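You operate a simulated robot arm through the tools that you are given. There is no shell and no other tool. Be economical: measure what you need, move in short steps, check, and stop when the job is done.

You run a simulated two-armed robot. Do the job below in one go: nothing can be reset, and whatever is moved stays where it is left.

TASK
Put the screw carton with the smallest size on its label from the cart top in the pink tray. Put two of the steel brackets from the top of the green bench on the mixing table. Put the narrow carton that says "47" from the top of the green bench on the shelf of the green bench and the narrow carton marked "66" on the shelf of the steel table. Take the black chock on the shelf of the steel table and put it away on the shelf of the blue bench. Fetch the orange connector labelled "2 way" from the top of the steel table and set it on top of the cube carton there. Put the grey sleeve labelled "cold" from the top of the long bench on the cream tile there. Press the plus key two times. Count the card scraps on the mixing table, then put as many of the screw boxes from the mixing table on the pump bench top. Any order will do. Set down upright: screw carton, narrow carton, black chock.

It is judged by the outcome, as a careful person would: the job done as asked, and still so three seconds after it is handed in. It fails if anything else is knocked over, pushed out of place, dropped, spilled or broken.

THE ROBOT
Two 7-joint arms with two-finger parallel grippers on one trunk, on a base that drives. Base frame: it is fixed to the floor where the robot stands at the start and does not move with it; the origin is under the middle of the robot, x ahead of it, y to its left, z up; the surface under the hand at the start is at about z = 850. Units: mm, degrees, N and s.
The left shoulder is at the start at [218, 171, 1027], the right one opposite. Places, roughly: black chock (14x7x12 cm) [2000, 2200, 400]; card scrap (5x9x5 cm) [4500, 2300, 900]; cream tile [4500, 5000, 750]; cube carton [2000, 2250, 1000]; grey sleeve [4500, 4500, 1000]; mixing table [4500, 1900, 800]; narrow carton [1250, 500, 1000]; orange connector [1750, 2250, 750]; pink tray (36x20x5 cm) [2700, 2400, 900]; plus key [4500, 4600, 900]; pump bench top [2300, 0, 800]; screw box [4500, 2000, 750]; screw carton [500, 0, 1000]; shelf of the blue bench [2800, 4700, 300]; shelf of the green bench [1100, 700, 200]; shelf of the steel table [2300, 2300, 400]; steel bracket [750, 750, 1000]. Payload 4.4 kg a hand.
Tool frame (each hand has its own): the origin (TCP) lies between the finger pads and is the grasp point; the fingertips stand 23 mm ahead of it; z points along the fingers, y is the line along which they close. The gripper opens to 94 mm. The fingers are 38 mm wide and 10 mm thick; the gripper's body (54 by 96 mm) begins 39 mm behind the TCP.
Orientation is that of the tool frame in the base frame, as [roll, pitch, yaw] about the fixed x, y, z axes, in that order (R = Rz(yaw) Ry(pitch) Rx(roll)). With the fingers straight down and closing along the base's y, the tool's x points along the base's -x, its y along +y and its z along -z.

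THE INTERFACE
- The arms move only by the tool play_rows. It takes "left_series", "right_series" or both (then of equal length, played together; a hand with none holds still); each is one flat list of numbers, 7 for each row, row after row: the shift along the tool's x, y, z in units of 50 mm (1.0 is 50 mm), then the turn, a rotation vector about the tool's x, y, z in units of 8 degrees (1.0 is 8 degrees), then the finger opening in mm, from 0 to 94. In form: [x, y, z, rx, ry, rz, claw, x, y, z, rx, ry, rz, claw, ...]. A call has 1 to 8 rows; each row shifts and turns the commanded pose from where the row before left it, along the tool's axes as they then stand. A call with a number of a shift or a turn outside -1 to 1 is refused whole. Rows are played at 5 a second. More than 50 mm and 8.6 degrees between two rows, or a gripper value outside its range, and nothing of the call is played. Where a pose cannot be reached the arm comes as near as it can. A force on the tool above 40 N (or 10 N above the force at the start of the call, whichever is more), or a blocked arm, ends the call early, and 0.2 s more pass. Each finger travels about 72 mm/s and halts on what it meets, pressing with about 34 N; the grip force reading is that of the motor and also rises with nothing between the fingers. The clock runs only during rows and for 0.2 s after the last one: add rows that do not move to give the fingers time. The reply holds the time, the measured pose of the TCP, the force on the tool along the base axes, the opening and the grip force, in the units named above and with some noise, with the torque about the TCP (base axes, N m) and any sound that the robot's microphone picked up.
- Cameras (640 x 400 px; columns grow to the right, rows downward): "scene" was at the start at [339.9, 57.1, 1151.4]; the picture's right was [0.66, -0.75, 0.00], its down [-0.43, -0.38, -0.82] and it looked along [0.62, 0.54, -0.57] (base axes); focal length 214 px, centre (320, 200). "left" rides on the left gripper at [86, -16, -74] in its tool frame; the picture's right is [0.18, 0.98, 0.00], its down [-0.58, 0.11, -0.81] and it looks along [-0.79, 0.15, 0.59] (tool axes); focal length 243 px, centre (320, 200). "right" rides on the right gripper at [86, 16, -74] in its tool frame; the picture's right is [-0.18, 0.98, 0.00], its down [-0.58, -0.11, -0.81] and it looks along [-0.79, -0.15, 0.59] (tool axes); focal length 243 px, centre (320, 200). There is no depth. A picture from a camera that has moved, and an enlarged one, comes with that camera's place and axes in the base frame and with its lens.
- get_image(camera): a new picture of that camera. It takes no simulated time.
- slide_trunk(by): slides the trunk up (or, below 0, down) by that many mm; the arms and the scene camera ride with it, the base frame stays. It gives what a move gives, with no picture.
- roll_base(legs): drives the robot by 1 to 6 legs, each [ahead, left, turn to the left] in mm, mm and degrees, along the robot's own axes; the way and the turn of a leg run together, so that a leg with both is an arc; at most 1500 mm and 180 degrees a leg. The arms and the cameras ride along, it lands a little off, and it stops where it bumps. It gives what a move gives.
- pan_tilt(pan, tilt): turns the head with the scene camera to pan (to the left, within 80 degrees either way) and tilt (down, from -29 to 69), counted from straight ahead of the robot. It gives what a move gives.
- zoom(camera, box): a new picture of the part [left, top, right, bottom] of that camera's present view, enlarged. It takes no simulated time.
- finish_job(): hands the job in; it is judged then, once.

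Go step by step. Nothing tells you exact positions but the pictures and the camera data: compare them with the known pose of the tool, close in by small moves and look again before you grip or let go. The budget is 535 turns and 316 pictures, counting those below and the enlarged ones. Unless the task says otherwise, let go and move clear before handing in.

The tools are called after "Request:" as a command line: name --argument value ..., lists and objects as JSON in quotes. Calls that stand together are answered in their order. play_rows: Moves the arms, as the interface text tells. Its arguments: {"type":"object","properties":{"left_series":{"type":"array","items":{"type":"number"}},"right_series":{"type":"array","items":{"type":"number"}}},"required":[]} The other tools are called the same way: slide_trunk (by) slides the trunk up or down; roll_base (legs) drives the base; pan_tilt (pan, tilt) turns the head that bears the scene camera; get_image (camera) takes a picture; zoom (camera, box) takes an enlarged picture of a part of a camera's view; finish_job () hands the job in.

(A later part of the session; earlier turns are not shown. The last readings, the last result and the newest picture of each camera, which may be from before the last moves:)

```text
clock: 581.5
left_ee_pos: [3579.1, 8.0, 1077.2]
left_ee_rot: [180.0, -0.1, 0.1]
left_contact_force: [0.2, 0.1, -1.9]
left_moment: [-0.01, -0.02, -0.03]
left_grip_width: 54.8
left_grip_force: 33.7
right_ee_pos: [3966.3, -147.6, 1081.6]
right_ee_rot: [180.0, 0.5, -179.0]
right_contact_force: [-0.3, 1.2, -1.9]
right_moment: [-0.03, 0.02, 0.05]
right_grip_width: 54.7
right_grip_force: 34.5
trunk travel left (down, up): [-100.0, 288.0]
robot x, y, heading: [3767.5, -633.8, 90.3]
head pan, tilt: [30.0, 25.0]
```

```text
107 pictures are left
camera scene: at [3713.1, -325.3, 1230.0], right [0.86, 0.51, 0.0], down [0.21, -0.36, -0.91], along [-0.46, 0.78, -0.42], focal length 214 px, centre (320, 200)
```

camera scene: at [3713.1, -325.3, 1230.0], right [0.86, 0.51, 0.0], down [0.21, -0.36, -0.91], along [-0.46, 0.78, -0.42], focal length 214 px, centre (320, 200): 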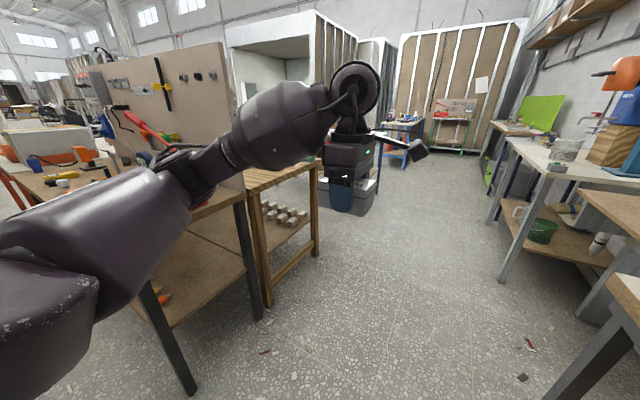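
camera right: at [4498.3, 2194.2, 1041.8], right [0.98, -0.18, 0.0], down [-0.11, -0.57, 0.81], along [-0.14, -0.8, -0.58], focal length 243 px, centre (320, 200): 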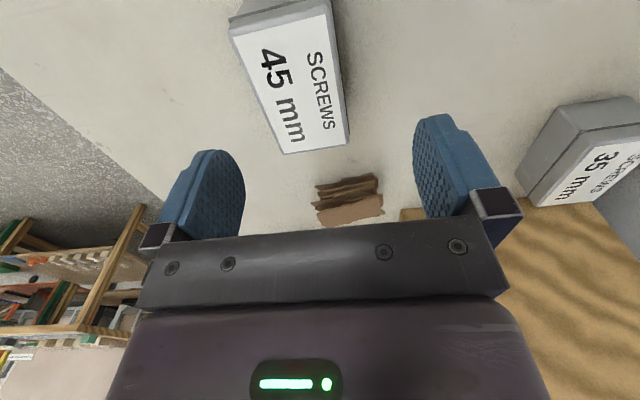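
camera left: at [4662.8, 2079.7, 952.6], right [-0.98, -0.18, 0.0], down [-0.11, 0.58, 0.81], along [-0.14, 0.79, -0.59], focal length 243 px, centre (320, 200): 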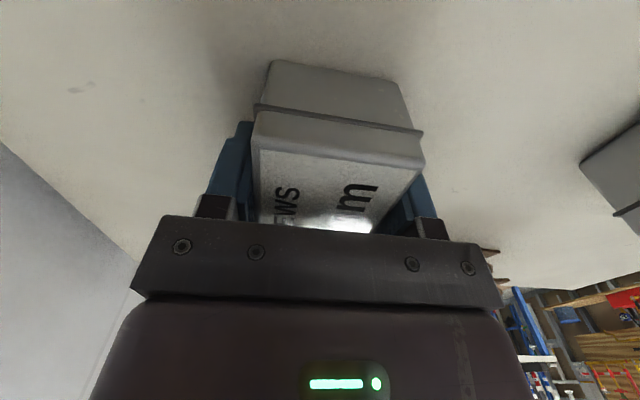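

Request:
roll_base --legs '[[-170, 0, 0], [0, 930, 0]]'

Request:
pan_tilt --pan 5 --tilt 35

Request:
get_image --camera "scene"

```text
clock: 591.0
left_ee_pos: [2671.2, -151.0, 1076.5]
left_ee_rot: [-180.0, -0.1, -1.3]
left_contact_force: [1.1, -0.5, -2.7]
left_moment: [0.01, -0.01, 0.0]
left_grip_width: 54.9
left_grip_force: 34.1
right_ee_pos: [3054.4, -315.9, 1082.2]
right_ee_rot: [180.0, 0.7, 179.6]
right_contact_force: [-1.1, -0.2, -2.0]
right_moment: [-0.01, 0.01, 0.0]
right_grip_width: 55.0
right_grip_force: 34.1
trunk travel left (down, up): [-100.0, 288.0]
robot x, y, heading: [2838.3, -795.4, 88.9]
head pan, tilt: [30.0, 25.0]
```

```text
clock: 591.9
left_ee_pos: [2670.7, -151.1, 1078.5]
left_ee_rot: [179.9, -0.1, -1.3]
left_contact_force: [-0.2, 0.1, -3.0]
left_moment: [-0.02, -0.02, -0.01]
left_grip_width: 54.8
left_grip_force: 33.5
right_ee_pos: [3056.0, -315.8, 1081.6]
right_ee_rot: [-179.9, 0.5, 179.6]
right_contact_force: [-0.1, 0.1, -3.1]
right_moment: [-0.01, 0.0, 0.01]
right_grip_width: 54.9
right_grip_force: 33.9
trunk travel left (down, up): [-100.0, 288.0]
robot x, y, heading: [2838.5, -795.8, 88.9]
head pan, tilt: [5.0, 35.0]
```

```text
106 pictures are left
camera scene: at [2835.5, -480.0, 1214.3], right [1.0, 0.07, 0.0], down [0.04, -0.57, -0.82], along [-0.06, 0.82, -0.57], focal length 214 px, centre (320, 200)
```

scene: 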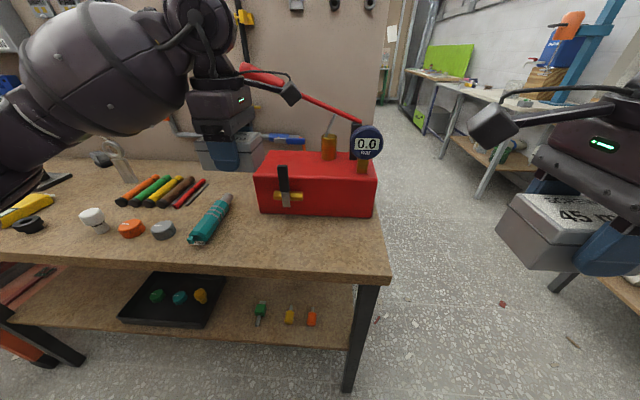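

Free strip in front of the pump: y −190…−40, x 2600–2950. Lower the left box there.

Request:
play_rows --left_series '[0.38, -0.72, 0, 0, 0, 0, 40, 0, 0, 1, 0, 0, 0, 40, 0, 0, 1, 0, 0, 0, 40, 0, 0, 1, 0, 0, 0, 40, 0, 0, 0.5, 0, 0, 0, 40, 0, 0, 0, 0, 0, 0, 40]'

Request:
get_image --camera "scene"

```text
clock: 592.6
left_ee_pos: [2690.7, -117.4, 1019.4]
left_ee_rot: [-179.1, -0.7, -1.6]
left_contact_force: [-1.3, -26.7, 4.0]
left_moment: [-0.11, -0.21, -0.88]
left_grip_width: 56.4
left_grip_force: 17.9
right_ee_pos: [3055.3, -317.2, 1080.4]
right_ee_rot: [-179.8, 0.6, 179.7]
right_contact_force: [0.5, 0.9, -3.5]
right_moment: [-0.01, 0.04, -0.01]
right_grip_width: 54.6
right_grip_force: 34.3
trunk travel left (down, up): [-100.0, 288.0]
robot x, y, heading: [2838.2, -797.6, 89.3]
head pan, tilt: [5.0, 35.0]
stopped in row 3 (left hand): the force on the tool passed its limit at 73 N (the readings are from after the stop); the commanded pose is now the measured one
```

```text
105 pictures are left
camera scene: at [2835.4, -480.7, 1213.9], right [1.0, 0.07, 0.0], down [0.04, -0.57, -0.82], along [-0.06, 0.82, -0.57], focal length 214 px, centre (320, 200)
```

scene: 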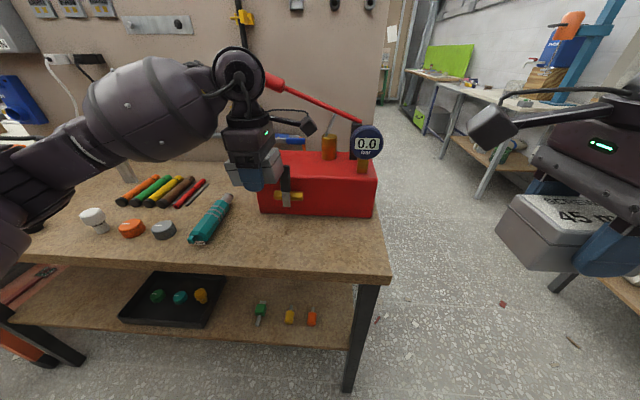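

The hand hit the pump's long lever handle. Back off toward the robot at once and inspect.

Request:
play_rows --left_series '[0, 0.5, 0, 0, 0, 0, 40, 0, 0.6, 0, 0, 0, 0, 40, 0, 0, 0, 0, 0, 0, 40]'

Request:
get_image --camera "scene"

Request:
get_image --camera "left"

```text
clock: 593.4
left_ee_pos: [2688.7, -167.2, 1020.6]
left_ee_rot: [-178.9, -0.7, -1.0]
left_contact_force: [-0.6, -0.2, -3.1]
left_moment: [-0.03, -0.02, 0.01]
left_grip_width: 54.7
left_grip_force: 33.3
right_ee_pos: [3055.6, -315.3, 1082.1]
right_ee_rot: [180.0, 0.6, 179.6]
right_contact_force: [0.0, 0.7, -2.9]
right_moment: [-0.01, 0.02, -0.02]
right_grip_width: 54.9
right_grip_force: 33.6
trunk travel left (down, up): [-100.0, 288.0]
robot x, y, heading: [2841.6, -796.2, 89.1]
head pan, tilt: [5.0, 35.0]
```

```text
104 pictures are left
camera scene: at [2835.4, -479.3, 1214.0], right [1.0, 0.07, 0.0], down [0.04, -0.57, -0.82], along [-0.06, 0.82, -0.57], focal length 214 px, centre (320, 200)
```

scene: 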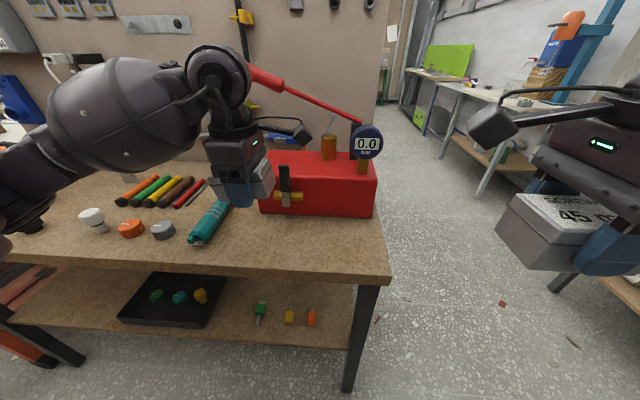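

```text
103 pictures are left
camera left: at [2774.1, -153.0, 1096.0], right [0.17, -0.99, -0.02], down [-0.59, -0.11, 0.8], along [-0.79, -0.12, -0.6], focal length 243 px, centre (320, 200)
```

left: 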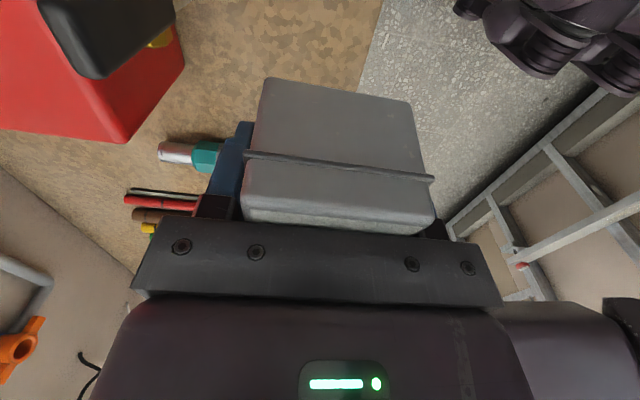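

Nothing seems displaced. I go around the lever: place the left box at about (2620, −140).

Request:
play_rows --left_series '[-0.7, 0, 0, -0.1, 0.1, 0, 40, -0.68, 0, 0, 0, 0, 0, 40, 0, -0.54, 0, 0, 0, 0, 40, 0, 0, 0.9, 0, 0, 0, 40, 0, 0, 0.9, 0, 0, 0, 40, 0, 0, 0, 0, 0, 0, 40]'

Request:
get_image --camera "scene"

Request:
get_image --camera "left"

```text
clock: 594.8
left_ee_pos: [2624.4, -140.2, 928.0]
left_ee_rot: [-179.5, -1.5, -1.1]
left_contact_force: [-0.3, -0.1, -2.2]
left_moment: [0.0, -0.03, 0.02]
left_grip_width: 54.6
left_grip_force: 34.2
right_ee_pos: [3055.7, -317.6, 1080.7]
right_ee_rot: [179.9, 0.7, 179.6]
right_contact_force: [0.5, -0.1, -1.5]
right_moment: [0.02, -0.03, 0.01]
right_grip_width: 54.9
right_grip_force: 34.5
trunk travel left (down, up): [-100.0, 288.0]
robot x, y, heading: [2840.5, -797.8, 89.0]
head pan, tilt: [5.0, 35.0]
```

```text
102 pictures are left
camera scene: at [2835.3, -480.5, 1214.6], right [1.0, 0.07, 0.0], down [0.04, -0.57, -0.82], along [-0.06, 0.82, -0.57], focal length 214 px, centre (320, 200)
```

scene: 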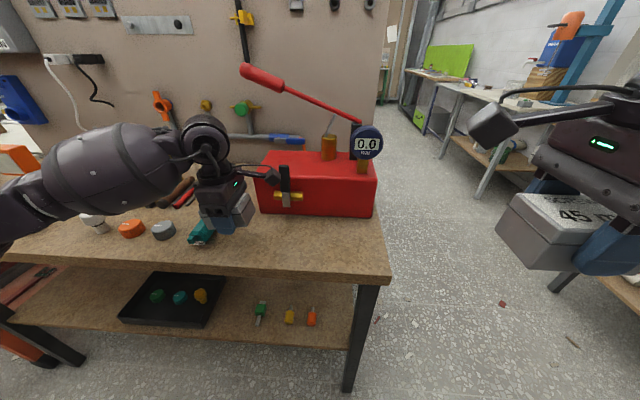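

```text
101 pictures are left
camera left: at [2708.8, -124.3, 1003.9], right [0.17, -0.99, 0.0], down [-0.6, -0.1, 0.79], along [-0.78, -0.13, -0.61], focal length 243 px, centre (320, 200)
```

left: 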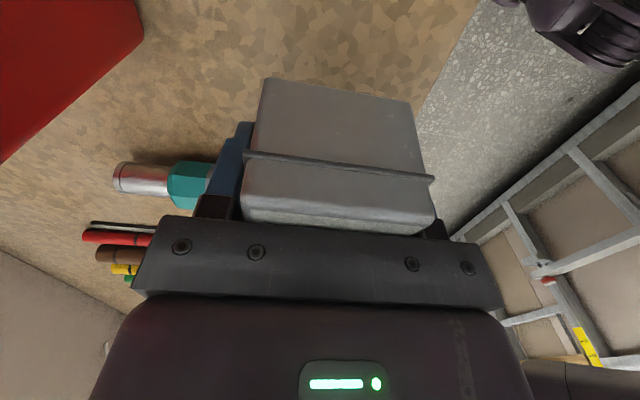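

Request:
play_rows --left_series '[0.1, 0, 0.6, 0, 0.15, 0, 40, 0.1, 0, 0.2, 0, 0, 0, 40, 0, 0, 0.08, 0, 0, 0, 40, 0, 0, 0.08, 0, 0, 0, 40, 0, 0, 0, 0, 0, 0, 40]'

```text
clock: 596.0
left_ee_pos: [2634.8, -140.8, 880.6]
left_ee_rot: [-179.5, -2.7, -1.1]
left_contact_force: [0.2, -0.5, -3.3]
left_moment: [0.02, -0.06, 0.02]
left_grip_width: 54.8
left_grip_force: 34.8
right_ee_pos: [3055.4, -316.1, 1082.2]
right_ee_rot: [180.0, 0.6, 179.6]
right_contact_force: [0.2, -0.8, -1.8]
right_moment: [-0.02, 0.02, -0.01]
right_grip_width: 54.7
right_grip_force: 34.0
trunk travel left (down, up): [-100.0, 288.0]
robot x, y, heading: [2835.2, -794.0, 89.1]
head pan, tilt: [5.0, 35.0]
```

Request:
play_rows --left_series '[0, 0, 0, 0.06, -0.34, 0, 40, 0, 0, 0.06, 0, 0, 0, 40, 0, 0, 0.06, 0, 0, 0, 40, 0, 0, 0, 0, 0, 0, 40]'

```text
clock: 597.0
left_ee_pos: [2635.1, -140.7, 874.2]
left_ee_rot: [-179.2, 0.1, -1.0]
left_contact_force: [0.3, 0.2, -2.5]
left_moment: [0.05, -0.06, -0.01]
left_grip_width: 55.2
left_grip_force: 34.0
right_ee_pos: [3055.8, -316.6, 1082.0]
right_ee_rot: [180.0, 0.6, 179.6]
right_contact_force: [0.1, 0.1, -2.7]
right_moment: [-0.03, 0.01, -0.02]
right_grip_width: 54.8
right_grip_force: 34.3
trunk travel left (down, up): [-100.0, 288.0]
robot x, y, heading: [2835.2, -793.1, 89.2]
head pan, tilt: [5.0, 35.0]
```

Request:
play_rows --left_series '[0, 0, 0.08, 0, 0, 0, 40, 0, 0, 0.08, 0, 0, 0, 40, 0, 0, 0.08, 0, 0, 0, 40, 0, 0, 0.08, 0, 0, 0, 40, 0, 0, 0, 0, 0, 0, 40]'

Request:
get_image --camera "scene"

```text
clock: 597.8
left_ee_pos: [2633.9, -140.0, 873.8]
left_ee_rot: [-178.3, -0.1, -1.1]
left_contact_force: [-3.0, -11.7, 31.8]
left_moment: [-1.51, 0.23, -0.19]
left_grip_width: 55.0
left_grip_force: 34.6
right_ee_pos: [3054.9, -319.3, 1083.8]
right_ee_rot: [179.8, 0.5, 179.7]
right_contact_force: [0.7, 0.6, -2.4]
right_moment: [0.0, -0.03, 0.0]
right_grip_width: 54.9
right_grip_force: 33.7
trunk travel left (down, up): [-100.0, 288.0]
robot x, y, heading: [2839.2, -795.1, 89.3]
head pan, tilt: [5.0, 35.0]
stopped in row 3 (left hand): the force on the tool passed its limit at 45 N (the readings are from after the stop); the commanded pose is now the measured one
```

```text
100 pictures are left
camera scene: at [2835.4, -483.6, 1215.7], right [1.0, 0.07, 0.0], down [0.04, -0.57, -0.82], along [-0.06, 0.82, -0.57], focal length 214 px, centre (320, 200)
```

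scene: 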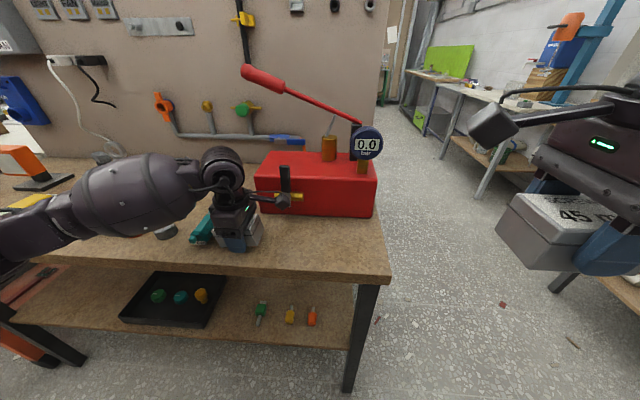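

Box is down. Ease, release, lift straight and pull back.

Request:
play_rows --left_series '[0, 0, -0.05, 0, 0, 0, 40, 0, 0, 0, 0, 0, 0, 65, 0, 0, 0, 0, 0, 0, 90, 0, 0, 0, 0, 0, 0, 90, 0, 0, -1, 0, 0, 0, 90, 0, 0, -1, 0, 0, 0, 90, 0, 0.6, -0.7, 0, 0, 0, 90, 0, 0.8, -0.5, 0, 0, 0, 90]'

Request:
get_image --camera "scene"

```text
clock: 598.6
left_ee_pos: [2634.3, -132.7, 875.9]
left_ee_rot: [-177.7, -0.3, -0.8]
left_contact_force: [1.0, 11.4, 17.9]
left_moment: [-0.62, 0.18, -0.03]
left_grip_width: 84.8
left_grip_force: 0.1
right_ee_pos: [3055.6, -315.5, 1081.5]
right_ee_rot: [-179.9, 0.6, 179.6]
right_contact_force: [-0.3, 0.5, -2.0]
right_moment: [0.02, 0.02, 0.01]
right_grip_width: 54.5
right_grip_force: 33.4
trunk travel left (down, up): [-100.0, 288.0]
robot x, y, heading: [2838.4, -792.1, 88.9]
head pan, tilt: [5.0, 35.0]
stopped in row 3 (left hand): the force on the tool passed its limit at 50 N (the readings are from after the stop); the commanded pose is now the measured one
```

```text
99 pictures are left
camera scene: at [2836.1, -479.6, 1213.9], right [1.0, 0.07, 0.0], down [0.04, -0.57, -0.82], along [-0.06, 0.82, -0.57], focal length 214 px, centre (320, 200)
```

scene: 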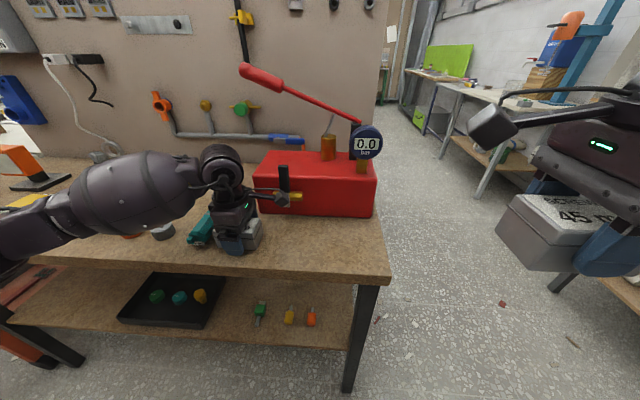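

Request:
play_rows --left_series '[0, 0, -0.2, 0, 0, 0, 85, 0, 0, -0.3, 0, 0, 0, 90, 0, 0, 0, 0, 0, 0, 90]'

Request:
get_image --camera "left"

```text
clock: 599.4
left_ee_pos: [2634.6, -133.5, 898.5]
left_ee_rot: [-178.0, -0.3, -0.7]
left_contact_force: [-0.6, -0.4, -1.3]
left_moment: [0.01, -0.01, 0.0]
left_grip_width: 90.2
left_grip_force: 0.1
right_ee_pos: [3055.1, -314.5, 1080.7]
right_ee_rot: [-179.9, 0.6, 179.7]
right_contact_force: [0.0, -0.3, -1.2]
right_moment: [0.0, 0.01, 0.01]
right_grip_width: 54.9
right_grip_force: 33.5
trunk travel left (down, up): [-100.0, 288.0]
robot x, y, heading: [2837.0, -794.2, 89.2]
head pan, tilt: [5.0, 35.0]
```

```text
98 pictures are left
camera left: at [2720.7, -119.5, 973.7], right [0.17, -0.98, -0.03], down [-0.59, -0.13, 0.8], along [-0.79, -0.12, -0.6], focal length 243 px, centre (320, 200)
```

left: 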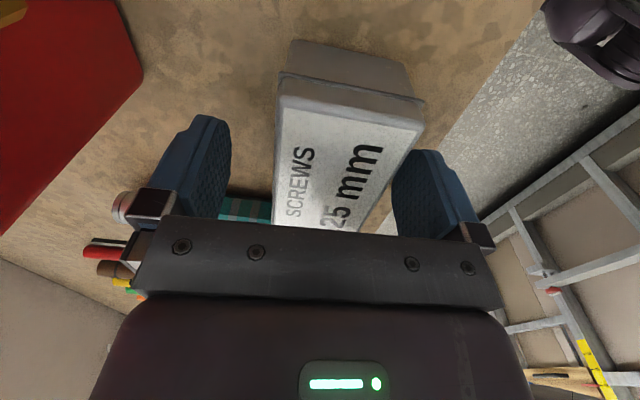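

Box 25 mm rests on the pump bench. Lift away.

Request:
play_rows --left_series '[0, 0, -0.9, 0, 0, 0, 90, 0, 0, -0.9, 0, 0, 0, 90, 0, 0.7, -0.6, 0, 0, 0, 90, 0, 0.8, -0.5, 0, 0, 0, 90, -0.6, 0.7, 0, 0, 0, 0, 90, -0.7, 0, 0, 0, 0, 0, 90]'

Request:
get_image --camera "scene"

```text
clock: 600.8
left_ee_pos: [2567.3, -249.7, 1042.5]
left_ee_rot: [-177.9, -0.1, -0.8]
left_contact_force: [0.4, -1.5, 0.2]
left_moment: [-0.03, -0.04, 0.0]
left_grip_width: 89.9
left_grip_force: 0.0
right_ee_pos: [3055.3, -315.6, 1081.7]
right_ee_rot: [180.0, 0.6, 179.6]
right_contact_force: [0.3, -0.1, -1.9]
right_moment: [0.01, 0.01, -0.01]
right_grip_width: 54.9
right_grip_force: 34.2
trunk travel left (down, up): [-100.0, 288.0]
robot x, y, heading: [2839.9, -796.4, 89.1]
head pan, tilt: [5.0, 35.0]
```

```text
97 pictures are left
camera scene: at [2835.3, -479.9, 1214.4], right [1.0, 0.07, 0.0], down [0.04, -0.57, -0.82], along [-0.06, 0.82, -0.57], focal length 214 px, centre (320, 200)
```

scene: 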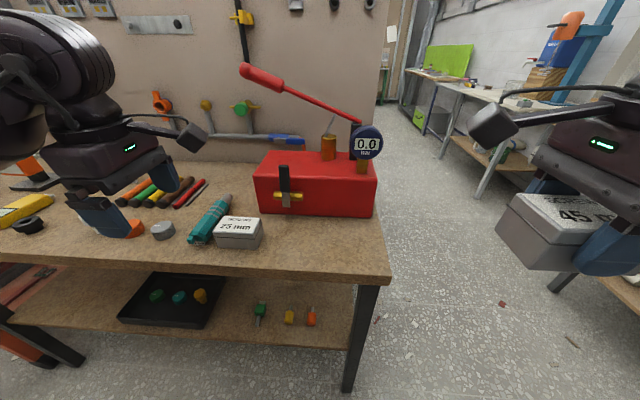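

Now the right box: move over (2850, −140) and lower.

Request:
play_rows --right_series '[0.9, 0, 0, 0, 0, 0, 40, 0.9, 0, 0, 0, 0, 0, 40, 0.9, 0.3, 0, 0, 0, 0, 40, 0.9, 0.3, 0, 0, 0, 0, 40, 0.5, 0.8, 0, 0, 0, 0, 40, 0, 0.95, 0, 0, 0, 0, 40, 0, 0.95, 0, 0, 0, 0, 40, 0, 0.2, 0.8, 0, 0, 0, 40]'

Request:
get_image --camera "scene"

```text
clock: 602.6
left_ee_pos: [2569.0, -247.8, 1039.4]
left_ee_rot: [-178.0, -0.2, -0.8]
left_contact_force: [-0.4, 0.4, 0.2]
left_moment: [0.02, 0.03, -0.05]
left_grip_width: 90.1
left_grip_force: 0.1
right_ee_pos: [2984.8, -175.0, 1059.7]
right_ee_rot: [-179.9, 0.6, 179.5]
right_contact_force: [0.4, 0.3, -3.0]
right_moment: [-0.06, 0.03, -0.03]
right_grip_width: 54.9
right_grip_force: 33.6
right hand out of reach, approached as far as the arm can: row 3, 4, 5, 6, 7, 8
trunk travel left (down, up): [-100.0, 288.0]
robot x, y, heading: [2837.8, -793.5, 89.1]
head pan, tilt: [5.0, 35.0]
```

```text
96 pictures are left
camera scene: at [2835.9, -478.1, 1213.6], right [1.0, 0.07, 0.0], down [0.04, -0.57, -0.82], along [-0.06, 0.82, -0.57], focal length 214 px, centre (320, 200)
```

scene: 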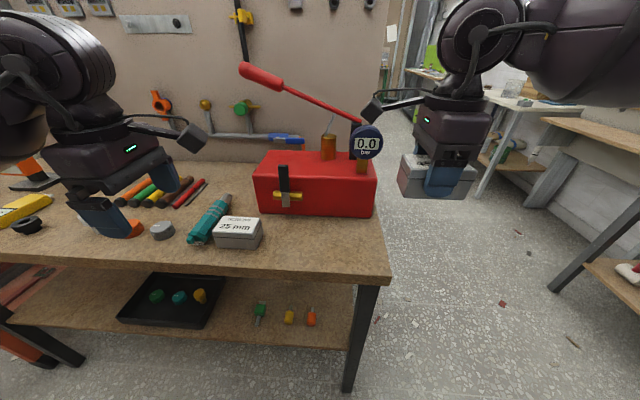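

The right arm is folded to its limit; shift the base west 135 and forward 35 instead.

Request:
roll_base --legs '[[0, 135, 0], [33, 0, 0]]'

Request:
get_image --camera "scene"

```text
clock: 604.9
left_ee_pos: [2432.6, -213.9, 1042.5]
left_ee_rot: [-177.9, -0.2, -0.7]
left_contact_force: [0.2, 0.9, 0.1]
left_moment: [-0.03, 0.02, 0.02]
left_grip_width: 89.9
left_grip_force: 0.0
right_ee_pos: [2848.3, -141.7, 1062.6]
right_ee_rot: [180.0, 0.5, 179.6]
right_contact_force: [0.1, 0.5, -2.7]
right_moment: [-0.03, 0.02, -0.04]
right_grip_width: 54.7
right_grip_force: 33.8
trunk travel left (down, up): [-100.0, 288.0]
robot x, y, heading: [2703.9, -763.1, 89.3]
head pan, tilt: [5.0, 35.0]
```

```text
95 pictures are left
camera scene: at [2700.7, -444.7, 1214.3], right [1.0, 0.07, 0.0], down [0.04, -0.57, -0.82], along [-0.06, 0.82, -0.57], focal length 214 px, centre (320, 200)
```

scene: 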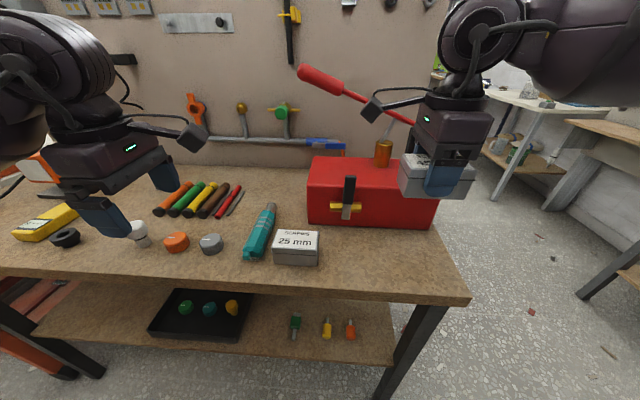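

Request:
play_rows --right_series '[0, 0, 0.9, 0, 0, 0, 40, 0, 0, 0.9, 0, 0, 0, 40, 0, 0, 0.9, 0, 0, 0, 40, 0, 0, 0, 0, 0, 0, 40]'

Request:
get_image --camera "scene"

Request:
get_image --camera "right"

```text
clock: 605.9
left_ee_pos: [2433.4, -213.9, 1043.3]
left_ee_rot: [-177.8, -0.2, -0.7]
left_contact_force: [0.1, 0.0, 0.0]
left_moment: [0.02, 0.01, -0.02]
left_grip_width: 89.8
left_grip_force: 0.0
right_ee_pos: [2866.7, -135.7, 942.5]
right_ee_rot: [179.8, 0.4, 179.5]
right_contact_force: [0.1, -1.0, -2.5]
right_moment: [-0.01, 0.0, 0.01]
right_grip_width: 54.7
right_grip_force: 34.0
right hand out of reach, approached as far as the arm can: row 1, 3
trunk travel left (down, up): [-100.0, 288.0]
robot x, y, heading: [2706.1, -762.5, 89.1]
head pan, tilt: [5.0, 35.0]
```

```text
94 pictures are left
camera scene: at [2700.8, -445.8, 1214.7], right [1.0, 0.07, 0.0], down [0.04, -0.57, -0.82], along [-0.06, 0.82, -0.57], focal length 214 px, centre (320, 200)
```

scene: 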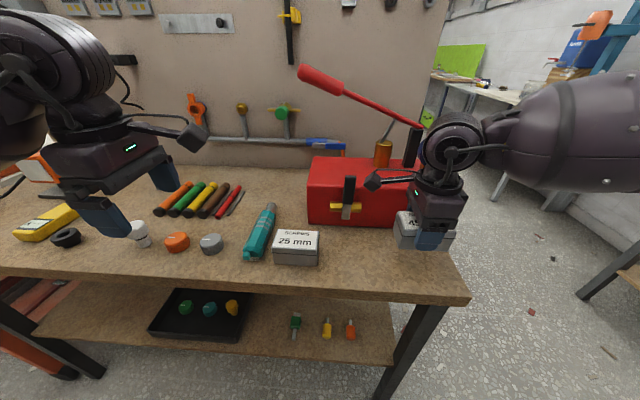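

```text
93 pictures are left
camera right: at [2781.3, -118.5, 1018.0], right [0.19, 0.98, 0.0], down [0.57, -0.12, 0.81], along [0.8, -0.15, -0.59], focal length 243 px, centre (320, 200)
```

right: 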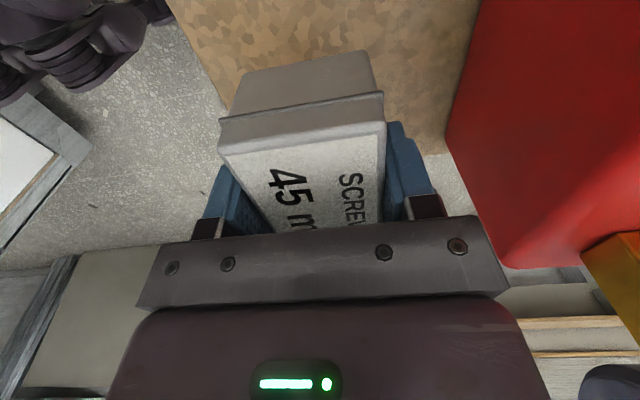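

Request:
roll_base --legs '[[-90, 0, 0]]'

Request:
play_rows --right_series '[0, 0.9, 0, 0, 0, 0, 40, 0, 0.8, 0, 0, 0, 0, 40, 0, 0, 0.6, 0, 0, 0, 40, 0, 0, 0.3, 0, 0, 0, 40, 0, 0, 0, 0, 0, 0, 40]'

Request:
get_image --camera "scene"

```text
clock: 607.0
left_ee_pos: [2432.0, -304.8, 1042.5]
left_ee_rot: [-177.9, -0.2, -0.7]
left_contact_force: [0.5, 0.7, -0.3]
left_moment: [0.03, 0.03, 0.02]
left_grip_width: 89.9
left_grip_force: 0.0
right_ee_pos: [2866.1, -225.4, 943.2]
right_ee_rot: [180.0, 0.6, 179.6]
right_contact_force: [0.4, -0.8, -1.4]
right_moment: [-0.01, 0.03, -0.01]
right_grip_width: 54.8
right_grip_force: 34.3
trunk travel left (down, up): [-100.0, 288.0]
robot x, y, heading: [2704.5, -850.5, 89.2]
head pan, tilt: [5.0, 35.0]
```

```text
clock: 608.2
left_ee_pos: [2431.7, -304.1, 1041.8]
left_ee_rot: [-177.8, -0.2, -0.7]
left_contact_force: [0.9, 0.1, 0.5]
left_moment: [0.01, -0.01, 0.02]
left_grip_width: 90.1
left_grip_force: 0.0
right_ee_pos: [2893.3, -193.5, 912.3]
right_ee_rot: [180.0, 0.6, 179.6]
right_contact_force: [-0.9, 0.3, -3.0]
right_moment: [-0.01, -0.01, -0.03]
right_grip_width: 54.7
right_grip_force: 33.8
right hand out of reach, approached as far as the arm can: row 1, 2, 3, 4
trunk travel left (down, up): [-100.0, 288.0]
robot x, y, heading: [2704.6, -853.2, 89.1]
head pan, tilt: [5.0, 35.0]
```

```text
92 pictures are left
camera scene: at [2699.6, -535.2, 1214.3], right [1.0, 0.07, 0.0], down [0.04, -0.57, -0.82], along [-0.06, 0.82, -0.57], focal length 214 px, centre (320, 200)
```

scene: 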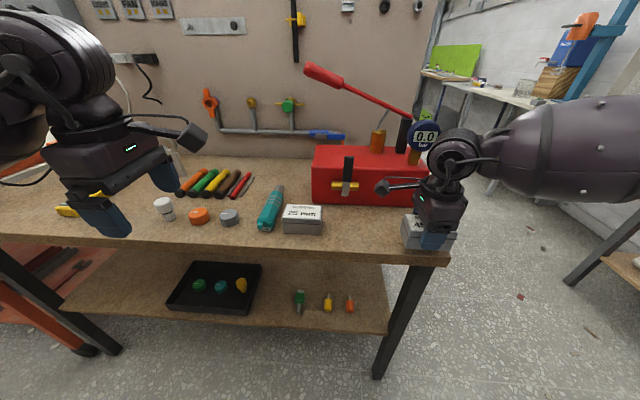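

The rotated right wrist wants more lateral room. Raise, shift the base west 190 and extend the hand outward.

Request:
play_rows --right_series '[0, 0, -0.9, 0, 0, 0, 40, 0, -0.5, -0.8, 0, 0, 0, 40, -0.9, 0, 0, 0, 0, 0, 40, -0.9, 0, 0, 0, 0, 0, 40, -0.9, 0, 0, 0, 0, 0, 40, -0.9, 0, 0, 0, 0, 0, 40]'

Request:
roll_base --legs '[[0, 215, 0]]'

Request:
play_rows --right_series '[0, 0.8, 0, 0, 0, 0, 40, 0, 0.8, 0, 0, 0, 0, 40, 0, 0, 0, 0, 0, 0, 40]'

Request:
get_image --camera "scene"

```text
clock: 609.6
left_ee_pos: [2432.7, -304.9, 1042.3]
left_ee_rot: [-177.9, -0.2, -0.7]
left_contact_force: [0.1, 0.0, 0.6]
left_moment: [0.01, 0.0, 0.0]
left_grip_width: 90.1
left_grip_force: 0.1
right_ee_pos: [3075.3, -221.1, 997.9]
right_ee_rot: [179.9, 0.5, 179.5]
right_contact_force: [-0.2, 0.2, -2.1]
right_moment: [0.03, 0.03, 0.04]
right_grip_width: 54.8
right_grip_force: 34.2
trunk travel left (down, up): [-100.0, 288.0]
robot x, y, heading: [2706.6, -855.2, 89.0]
head pan, tilt: [5.0, 35.0]
```

```text
clock: 612.1
left_ee_pos: [2214.6, -303.1, 1042.1]
left_ee_rot: [-178.0, -0.2, -0.3]
left_contact_force: [0.4, 0.3, 0.2]
left_moment: [-0.01, -0.01, -0.02]
left_grip_width: 89.8
left_grip_force: 0.1
right_ee_pos: [2855.8, -216.0, 997.5]
right_ee_rot: [180.0, 0.6, 179.8]
right_contact_force: [0.0, -0.4, -3.2]
right_moment: [-0.04, 0.02, 0.0]
right_grip_width: 54.9
right_grip_force: 33.9
trunk travel left (down, up): [-100.0, 288.0]
robot x, y, heading: [2485.0, -849.6, 89.5]
head pan, tilt: [5.0, 35.0]
```

```text
clock: 612.9
left_ee_pos: [2214.8, -304.6, 1042.7]
left_ee_rot: [-177.8, -0.3, -0.4]
left_contact_force: [0.7, -0.3, 0.0]
left_moment: [0.01, -0.02, -0.02]
left_grip_width: 90.2
left_grip_force: 0.0
right_ee_pos: [2854.6, -134.7, 997.6]
right_ee_rot: [179.9, 0.5, 179.8]
right_contact_force: [-0.2, 0.3, -2.4]
right_moment: [0.03, 0.04, -0.02]
right_grip_width: 55.0
right_grip_force: 34.1
trunk travel left (down, up): [-100.0, 288.0]
robot x, y, heading: [2488.1, -848.2, 89.6]
head pan, tilt: [5.0, 35.0]
```

```text
91 pictures are left
camera scene: at [2483.3, -533.3, 1214.6], right [1.0, 0.08, 0.0], down [0.04, -0.57, -0.82], along [-0.06, 0.82, -0.57], focal length 214 px, centre (320, 200)
```

scene: 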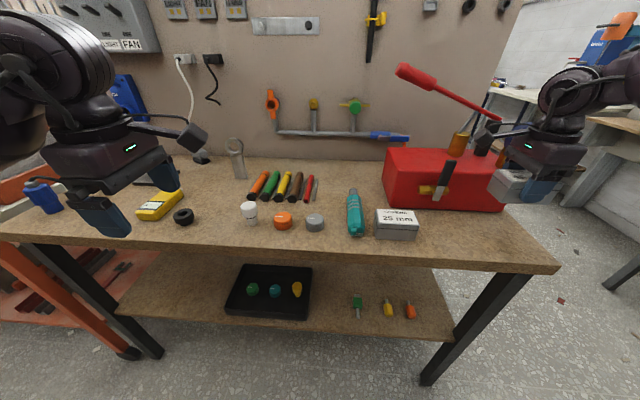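

Request:
play_rows --right_series '[0, -0.1, 0.9, 0, 0, 0, 40, 0, 0, 0.9, 0, 0, 0, 40, 0, 0, 0.4, 0, 0, 0, 40, 0, 0, 0.08, 0, 0, 0, 40, 0, 0, 0, 0, 0, 0, 40]'

```text
clock: 614.1
left_ee_pos: [2214.5, -303.0, 1042.1]
left_ee_rot: [-177.8, -0.2, -0.4]
left_contact_force: [0.6, 0.0, 0.8]
left_moment: [0.02, -0.03, 0.02]
left_grip_width: 90.1
left_grip_force: 0.1
right_ee_pos: [2856.8, -142.1, 884.5]
right_ee_rot: [180.0, 0.6, 179.7]
right_contact_force: [-0.5, -1.1, -2.2]
right_moment: [-0.01, 0.0, -0.02]
right_grip_width: 55.2
right_grip_force: 34.2
trunk travel left (down, up): [-100.0, 288.0]
robot x, y, heading: [2487.0, -848.0, 89.7]
head pan, tilt: [5.0, 35.0]
```

Request:
play_rows --right_series '[0, 0, 0.06, 0, 0, 0, 40, 0, 0, 0.06, 0, 0, 0, 40, 0, 0, 0.06, 0, 0, 0, 40, 0, 0, 0, 0, 0, 0, 40]'

```text
clock: 615.1
left_ee_pos: [2213.1, -305.4, 1043.0]
left_ee_rot: [-177.8, -0.2, -0.4]
left_contact_force: [-0.6, 0.8, -0.3]
left_moment: [-0.02, 0.0, 0.0]
left_grip_width: 90.1
left_grip_force: 0.0
right_ee_pos: [2855.8, -141.9, 878.9]
right_ee_rot: [179.5, 0.5, -180.0]
right_contact_force: [1.2, 6.8, 24.1]
right_moment: [-0.51, -0.02, 0.03]
right_grip_width: 54.6
right_grip_force: 34.1
trunk travel left (down, up): [-100.0, 288.0]
robot x, y, heading: [2489.7, -851.0, 89.7]
head pan, tilt: [5.0, 35.0]
```

Touching the bench. Ease, release, and lift up.

Request:
play_rows --right_series '[0, 0, -0.06, 0, 0, 0, 40, 0, 0, 0, 0, 0, 0, 65, 0, 0, 0, 0, 0, 0, 80, 0, 0, 0, 0, 0, 0, 80]'

Request:
play_rows --right_series '[0, 0, -0.6, 0, 0, 0, 80, 0, 0, -0.9, 0, 0, 0, 80, 0, 0, -0.9, 0, 0, 0, 80, 0, -0.6, -0.7, 0, 0, 0, 80, 0, -0.9, 0, 0, 0, 0, 80, 0, -0.9, 0, 0, 0, 0, 80, 0, -0.9, 0, 0, 0, 0, 80]'

Request:
get_image --camera "scene"

```text
clock: 616.1
left_ee_pos: [2214.2, -302.9, 1043.5]
left_ee_rot: [-177.9, -0.3, -0.5]
left_contact_force: [0.5, -0.5, 0.4]
left_moment: [-0.02, -0.01, -0.01]
left_grip_width: 90.1
left_grip_force: 0.0
right_ee_pos: [2857.4, -140.3, 876.2]
right_ee_rot: [180.0, 0.5, 179.8]
right_contact_force: [-0.4, -0.6, -0.6]
right_moment: [0.01, -0.01, 0.02]
right_grip_width: 80.0
right_grip_force: 0.1
trunk travel left (down, up): [-100.0, 288.0]
robot x, y, heading: [2490.5, -846.8, 89.3]
head pan, tilt: [5.0, 35.0]
```

```text
clock: 617.7
left_ee_pos: [2215.6, -303.9, 1042.1]
left_ee_rot: [-178.0, -0.1, -0.5]
left_contact_force: [0.3, -0.4, -0.2]
left_moment: [-0.06, -0.03, 0.0]
left_grip_width: 89.9
left_grip_force: 0.0
right_ee_pos: [2855.1, -303.8, 1027.2]
right_ee_rot: [179.9, 0.5, 179.8]
right_contact_force: [0.6, 1.6, -0.4]
right_moment: [-0.02, 0.03, 0.01]
right_grip_width: 80.0
right_grip_force: 0.0
trunk travel left (down, up): [-100.0, 288.0]
robot x, y, heading: [2489.2, -848.7, 89.6]
head pan, tilt: [5.0, 35.0]
```

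```text
90 pictures are left
camera scene: at [2484.8, -532.1, 1214.0], right [1.0, 0.08, 0.0], down [0.04, -0.57, -0.82], along [-0.06, 0.82, -0.57], focal length 214 px, centre (320, 200)
```

scene: 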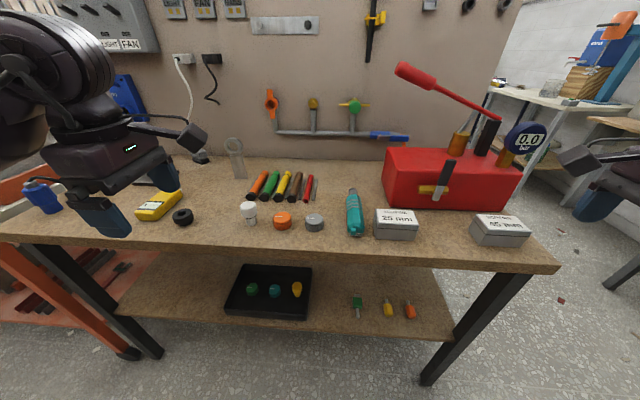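

Both screw boxes are on the pump bench. Next the brackets: drive west around the cart to the end of the green bench while resetting the wrist yaws.

Request:
play_rows --left_series '[0, 0, 0, 0.0, 0, 1, 90, 0, 0, 0, 0, 0, 1, 90, 0, 0, 0, 0, 0, 1, 90, 0, 0, 0, 0, 0, 1, 90, 0, 0, 0, 0, 0, 1, 90, 0, 0, 0, 0, 0, 1, 90, 0, 0, 0, 0, 0, 1, 90, 0, 0, 0, 0, 0, 1, 90]' --right_series '[0, 0, 0, 0, 0, -1, 80, 0, 0, 0, 0, 0, -1, 80, 0, 0, 0, 0, 0, -1, 80, 0, 0, 0, 0, 0, -1, 80, 0, 0, 0, 0, 0, -1, 80, 0, 0, 0, 0, 0, -1, 80, 0, 0, 0, 0, 0, -1, 80, 0, 0, 0, 0, 0, -1, 80]'

Request:
play_rows --left_series '[0, 0, 0, 0, 0, 1, 90, 0, 0, 0, 0, 0, 1, 90, 0, 0, 0, -0.25, 0, 1, 90, 0, 0, 0, 0, 0, 0.2, 90]' --right_series '[0, 0, -0.5, 0, 0, -1, 80, 0, 0, -0.5, 0, 0, -1, 80, 0, 0, 0, 0, 0, -1, 80, 0, 0, 0, 0, 0, -0.2, 80]'

Request:
roll_base --legs '[[-20, 1400, 0], [0, 1300, 0], [0, 0, -90]]'

Request:
pan_tilt --pan 40 --tilt 25

Request:
get_image --camera "scene"

```text
clock: 619.5
left_ee_pos: [2214.0, -303.5, 1042.8]
left_ee_rot: [-178.9, 1.8, -64.5]
left_contact_force: [-0.5, -0.5, 0.1]
left_moment: [0.01, 0.0, -0.02]
left_grip_width: 89.7
left_grip_force: 0.2
right_ee_pos: [2854.8, -306.1, 1031.2]
right_ee_rot: [-179.5, 0.2, -116.0]
right_contact_force: [-0.1, 0.8, 0.0]
right_moment: [0.01, -0.02, -0.04]
right_grip_width: 80.0
right_grip_force: 0.0
trunk travel left (down, up): [-100.0, 288.0]
robot x, y, heading: [2488.9, -845.9, 89.6]
head pan, tilt: [5.0, 35.0]
```

```text
clock: 620.5
left_ee_pos: [2214.9, -303.5, 1041.8]
left_ee_rot: [178.2, 1.9, -90.1]
left_contact_force: [-0.2, -0.7, 0.6]
left_moment: [-0.01, -0.04, -0.02]
left_grip_width: 90.1
left_grip_force: 0.0
right_ee_pos: [2854.0, -305.9, 1079.9]
right_ee_rot: [-179.5, 0.1, -90.6]
right_contact_force: [-0.4, 0.0, -0.4]
right_moment: [-0.03, 0.02, -0.01]
right_grip_width: 80.0
right_grip_force: 0.1
trunk travel left (down, up): [-100.0, 288.0]
robot x, y, heading: [2489.7, -849.0, 89.4]
head pan, tilt: [5.0, 35.0]
```

```text
clock: 647.1
left_ee_pos: [286.5, -482.0, 1036.2]
left_ee_rot: [179.0, 1.6, -164.5]
left_contact_force: [-0.7, 0.3, 0.4]
left_moment: [-0.01, -0.05, 0.03]
left_grip_width: 90.2
left_grip_force: 0.0
right_ee_pos: [451.4, -1097.3, 1087.5]
right_ee_rot: [-179.1, 0.8, -165.0]
right_contact_force: [1.0, -0.5, 0.6]
right_moment: [0.02, 0.03, 0.01]
right_grip_width: 79.8
right_grip_force: 0.2
trunk travel left (down, up): [-100.0, 288.0]
robot x, y, heading: [-174.9, -901.2, 15.2]
head pan, tilt: [5.0, 35.0]
stopped in leg 3: the robot was blocked; the commanded pose is now the measured one
```

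```text
clock: 648.1
left_ee_pos: [286.9, -483.4, 1030.2]
left_ee_rot: [179.1, 1.1, -164.7]
left_contact_force: [0.1, -0.9, 0.1]
left_moment: [0.02, 0.02, -0.02]
left_grip_width: 90.1
left_grip_force: 0.1
right_ee_pos: [452.4, -1098.7, 1082.9]
right_ee_rot: [-178.8, 0.0, -165.2]
right_contact_force: [-0.7, 0.0, -0.1]
right_moment: [-0.01, 0.0, 0.01]
right_grip_width: 79.6
right_grip_force: 0.0
trunk travel left (down, up): [-100.0, 288.0]
robot x, y, heading: [-174.8, -907.9, 14.8]
head pan, tilt: [40.0, 25.0]
```

```text
89 pictures are left
camera scene: at [108.3, -755.2, 1225.2], right [0.82, -0.58, 0.0], down [-0.25, -0.36, -0.9], along [0.52, 0.73, -0.44], focal length 214 px, centre (320, 200)
```

scene: 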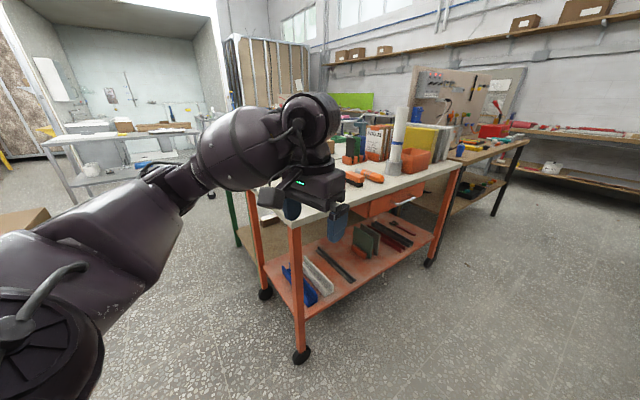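

The right elbow met the south wall while turning. Move north first, then finish the turn.

Request:
roll_base --legs '[[50, 659, 0], [0, 0, -15], [-60, 520, 0]]'

Request:
pan_tilt --pan 15 --tilt 35

Request:
get_image --camera "scene"

```text
clock: 659.6
left_ee_pos: [225.4, 501.8, 1039.9]
left_ee_rot: [178.3, 1.8, 178.9]
left_contact_force: [-0.3, 0.5, -0.6]
left_moment: [-0.01, 0.02, 0.01]
left_grip_width: 89.8
left_grip_force: 0.1
right_ee_pos: [210.7, -136.3, 1084.7]
right_ee_rot: [-179.5, 0.7, 178.6]
right_contact_force: [-0.4, 0.6, 0.2]
right_moment: [-0.03, 0.01, 0.01]
right_grip_width: 80.1
right_grip_force: 0.1
trunk travel left (down, up): [-100.0, 288.0]
robot x, y, heading: [-333.3, 237.6, -1.8]
head pan, tilt: [40.0, 25.0]
```

```text
clock: 660.5
left_ee_pos: [225.2, 502.0, 1041.4]
left_ee_rot: [178.3, 1.8, 178.8]
left_contact_force: [-0.2, -0.4, -0.5]
left_moment: [-0.01, -0.01, 0.0]
left_grip_width: 90.0
left_grip_force: 0.1
right_ee_pos: [210.4, -137.0, 1083.8]
right_ee_rot: [-179.6, 0.5, 178.6]
right_contact_force: [-1.0, 0.2, 0.0]
right_moment: [-0.04, 0.0, 0.02]
right_grip_width: 80.0
right_grip_force: 0.0
trunk travel left (down, up): [-100.0, 288.0]
robot x, y, heading: [-323.7, 234.2, -1.6]
head pan, tilt: [15.0, 35.0]
```

```text
88 pictures are left
camera scene: at [-11.2, 250.8, 1214.4], right [0.23, -0.97, 0.0], down [-0.56, -0.13, -0.82], along [0.8, 0.19, -0.57], focal length 214 px, centre (320, 200)
```

scene: 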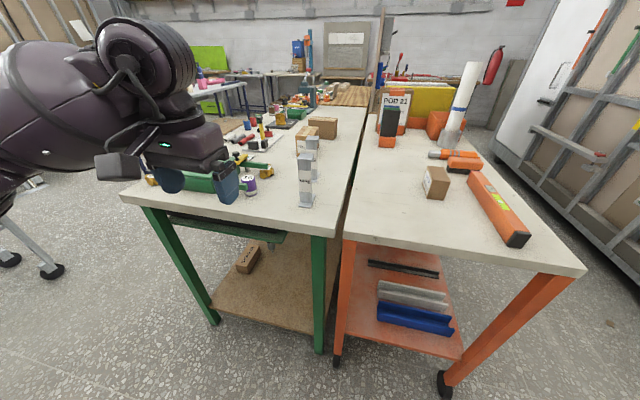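

Request:
zoom --camera "scene" --box '[230, 100, 370, 220]'

```text
3.33 times, centred on (300, 160) of scene
camera zoom: at [-11.2, 250.8, 1214.4], right [0.23, -0.97, 0.0], down [-0.56, -0.13, -0.82], along [0.8, 0.19, -0.57], focal length 715 px, centre (387, 333)
```

zoom: 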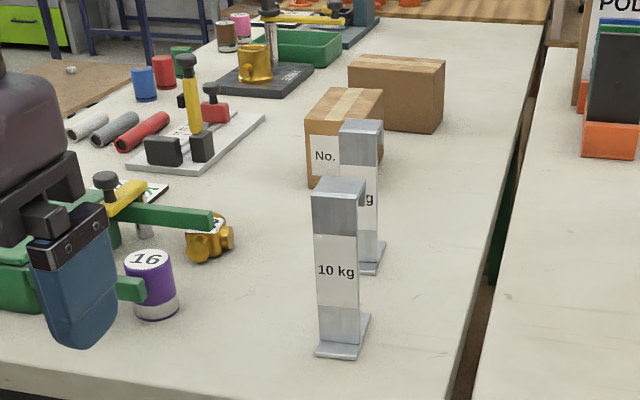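

The brackets are C-shaped: 10 kg at ≈(490, 408), top ≈991; 5 kg at ≈(620, 420). Approach the 10 kg one with the left hand.

Request:
roll_base --legs '[[70, 0, 1.6]]'

Request:
play_rows --left_series '[0, 0, -0.9, 0.2, 0.22, 0, 90, 0, -0.8, -0.4, 0, 0, 0, 90, -0.5, -0.8, 0, 0, 0, 0, 90, -0.9, 0, 0, 0, 0, 0, 90, -0.9, 0, 0, 0, 0, 0, 90, -0.9, 0, 0, 0, 0, 0, 90, 0, 0, 0, 0, 0, 0, 90]'

Request:
get_image --camera "left"

Request:
get_image --camera "scene"

```text
clock: 661.5
left_ee_pos: [287.7, 516.3, 1040.7]
left_ee_rot: [178.2, 1.9, -179.5]
left_contact_force: [-0.9, 0.4, -0.5]
left_moment: [0.0, -0.03, 0.01]
left_grip_width: 90.2
left_grip_force: 0.1
right_ee_pos: [291.7, -122.4, 1083.8]
right_ee_rot: [-179.6, 0.6, -179.8]
right_contact_force: [0.8, 0.1, 0.1]
right_moment: [0.01, 0.02, 0.02]
right_grip_width: 80.0
right_grip_force: 0.1
trunk travel left (down, up): [-100.0, 288.0]
robot x, y, heading: [-257.8, 235.0, 0.0]
head pan, tilt: [15.0, 35.0]
```

```text
clock: 663.1
left_ee_pos: [445.3, 438.8, 1107.3]
left_ee_rot: [179.9, 0.1, -179.4]
left_contact_force: [0.3, -0.4, 0.9]
left_moment: [0.0, 0.0, 0.04]
left_grip_width: 90.2
left_grip_force: 0.1
right_ee_pos: [289.1, -122.6, 1084.5]
right_ee_rot: [-179.6, 0.7, -179.9]
right_contact_force: [-0.4, 0.0, 0.1]
right_moment: [0.0, 0.0, 0.03]
right_grip_width: 80.4
right_grip_force: 0.1
trunk travel left (down, up): [-100.0, 288.0]
robot x, y, heading: [-253.5, 236.3, 0.3]
head pan, tilt: [15.0, 35.0]
```

```text
86 pictures are left
camera left: at [358.4, 423.8, 1181.2], right [-0.19, 0.98, 0.0], down [0.58, 0.11, 0.81], along [0.79, 0.16, -0.59], focal length 243 px, centre (320, 200)
```

left: 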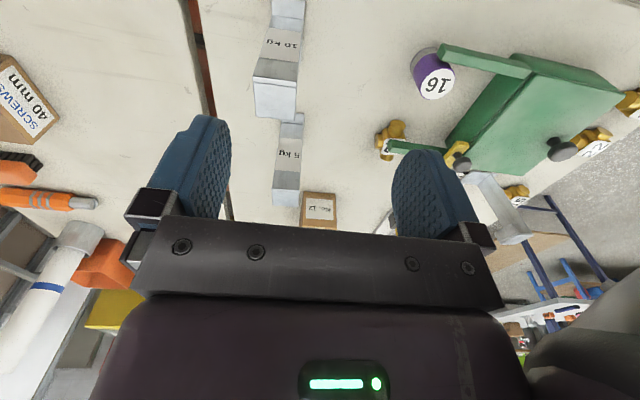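

```text
85 pictures are left
camera scene: at [56.6, 258.9, 1214.6], right [0.26, -0.97, 0.0], down [-0.55, -0.15, -0.82], along [0.79, 0.21, -0.57], focal length 214 px, centre (320, 200)
```

scene: 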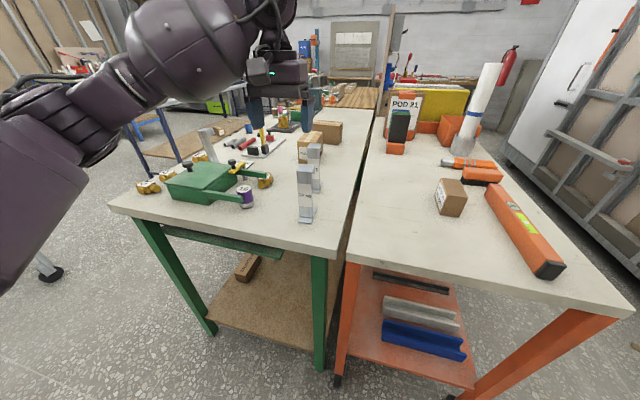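

10 kg flange centre ≈ (479, 411). Align and descend.

Request:
play_rows --left_series '[-0.7, -0.56, 0, 0, 0, 0, 90, 0, 0, 0.95, 0, 0, 0, 90, 0, 0, 0, 0, 0, 0, 90]'

Request:
get_image --camera "left"

```text
clock: 664.0
left_ee_pos: [482.6, 411.1, 1059.6]
left_ee_rot: [179.9, 0.2, -179.5]
left_contact_force: [0.9, -0.2, 0.0]
left_moment: [-0.01, 0.03, -0.01]
left_grip_width: 90.2
left_grip_force: 0.1
right_ee_pos: [289.6, -124.3, 1084.9]
right_ee_rot: [-179.7, 0.6, -179.8]
right_contact_force: [-0.1, -0.3, 0.4]
right_moment: [0.04, -0.02, 0.01]
right_grip_width: 80.0
right_grip_force: 0.1
trunk travel left (down, up): [-100.0, 288.0]
robot x, y, heading: [-257.0, 234.6, 0.2]
head pan, tilt: [15.0, 35.0]
```

```text
84 pictures are left
camera left: at [395.6, 395.4, 1134.2], right [-0.19, 0.98, 0.0], down [0.58, 0.11, 0.81], along [0.79, 0.16, -0.59], focal length 243 px, centre (320, 200)
```

left: 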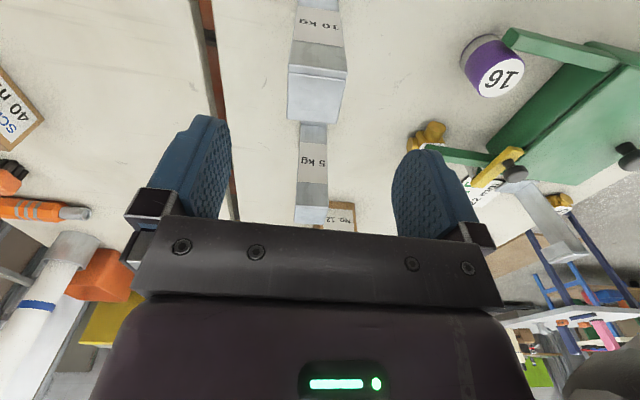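

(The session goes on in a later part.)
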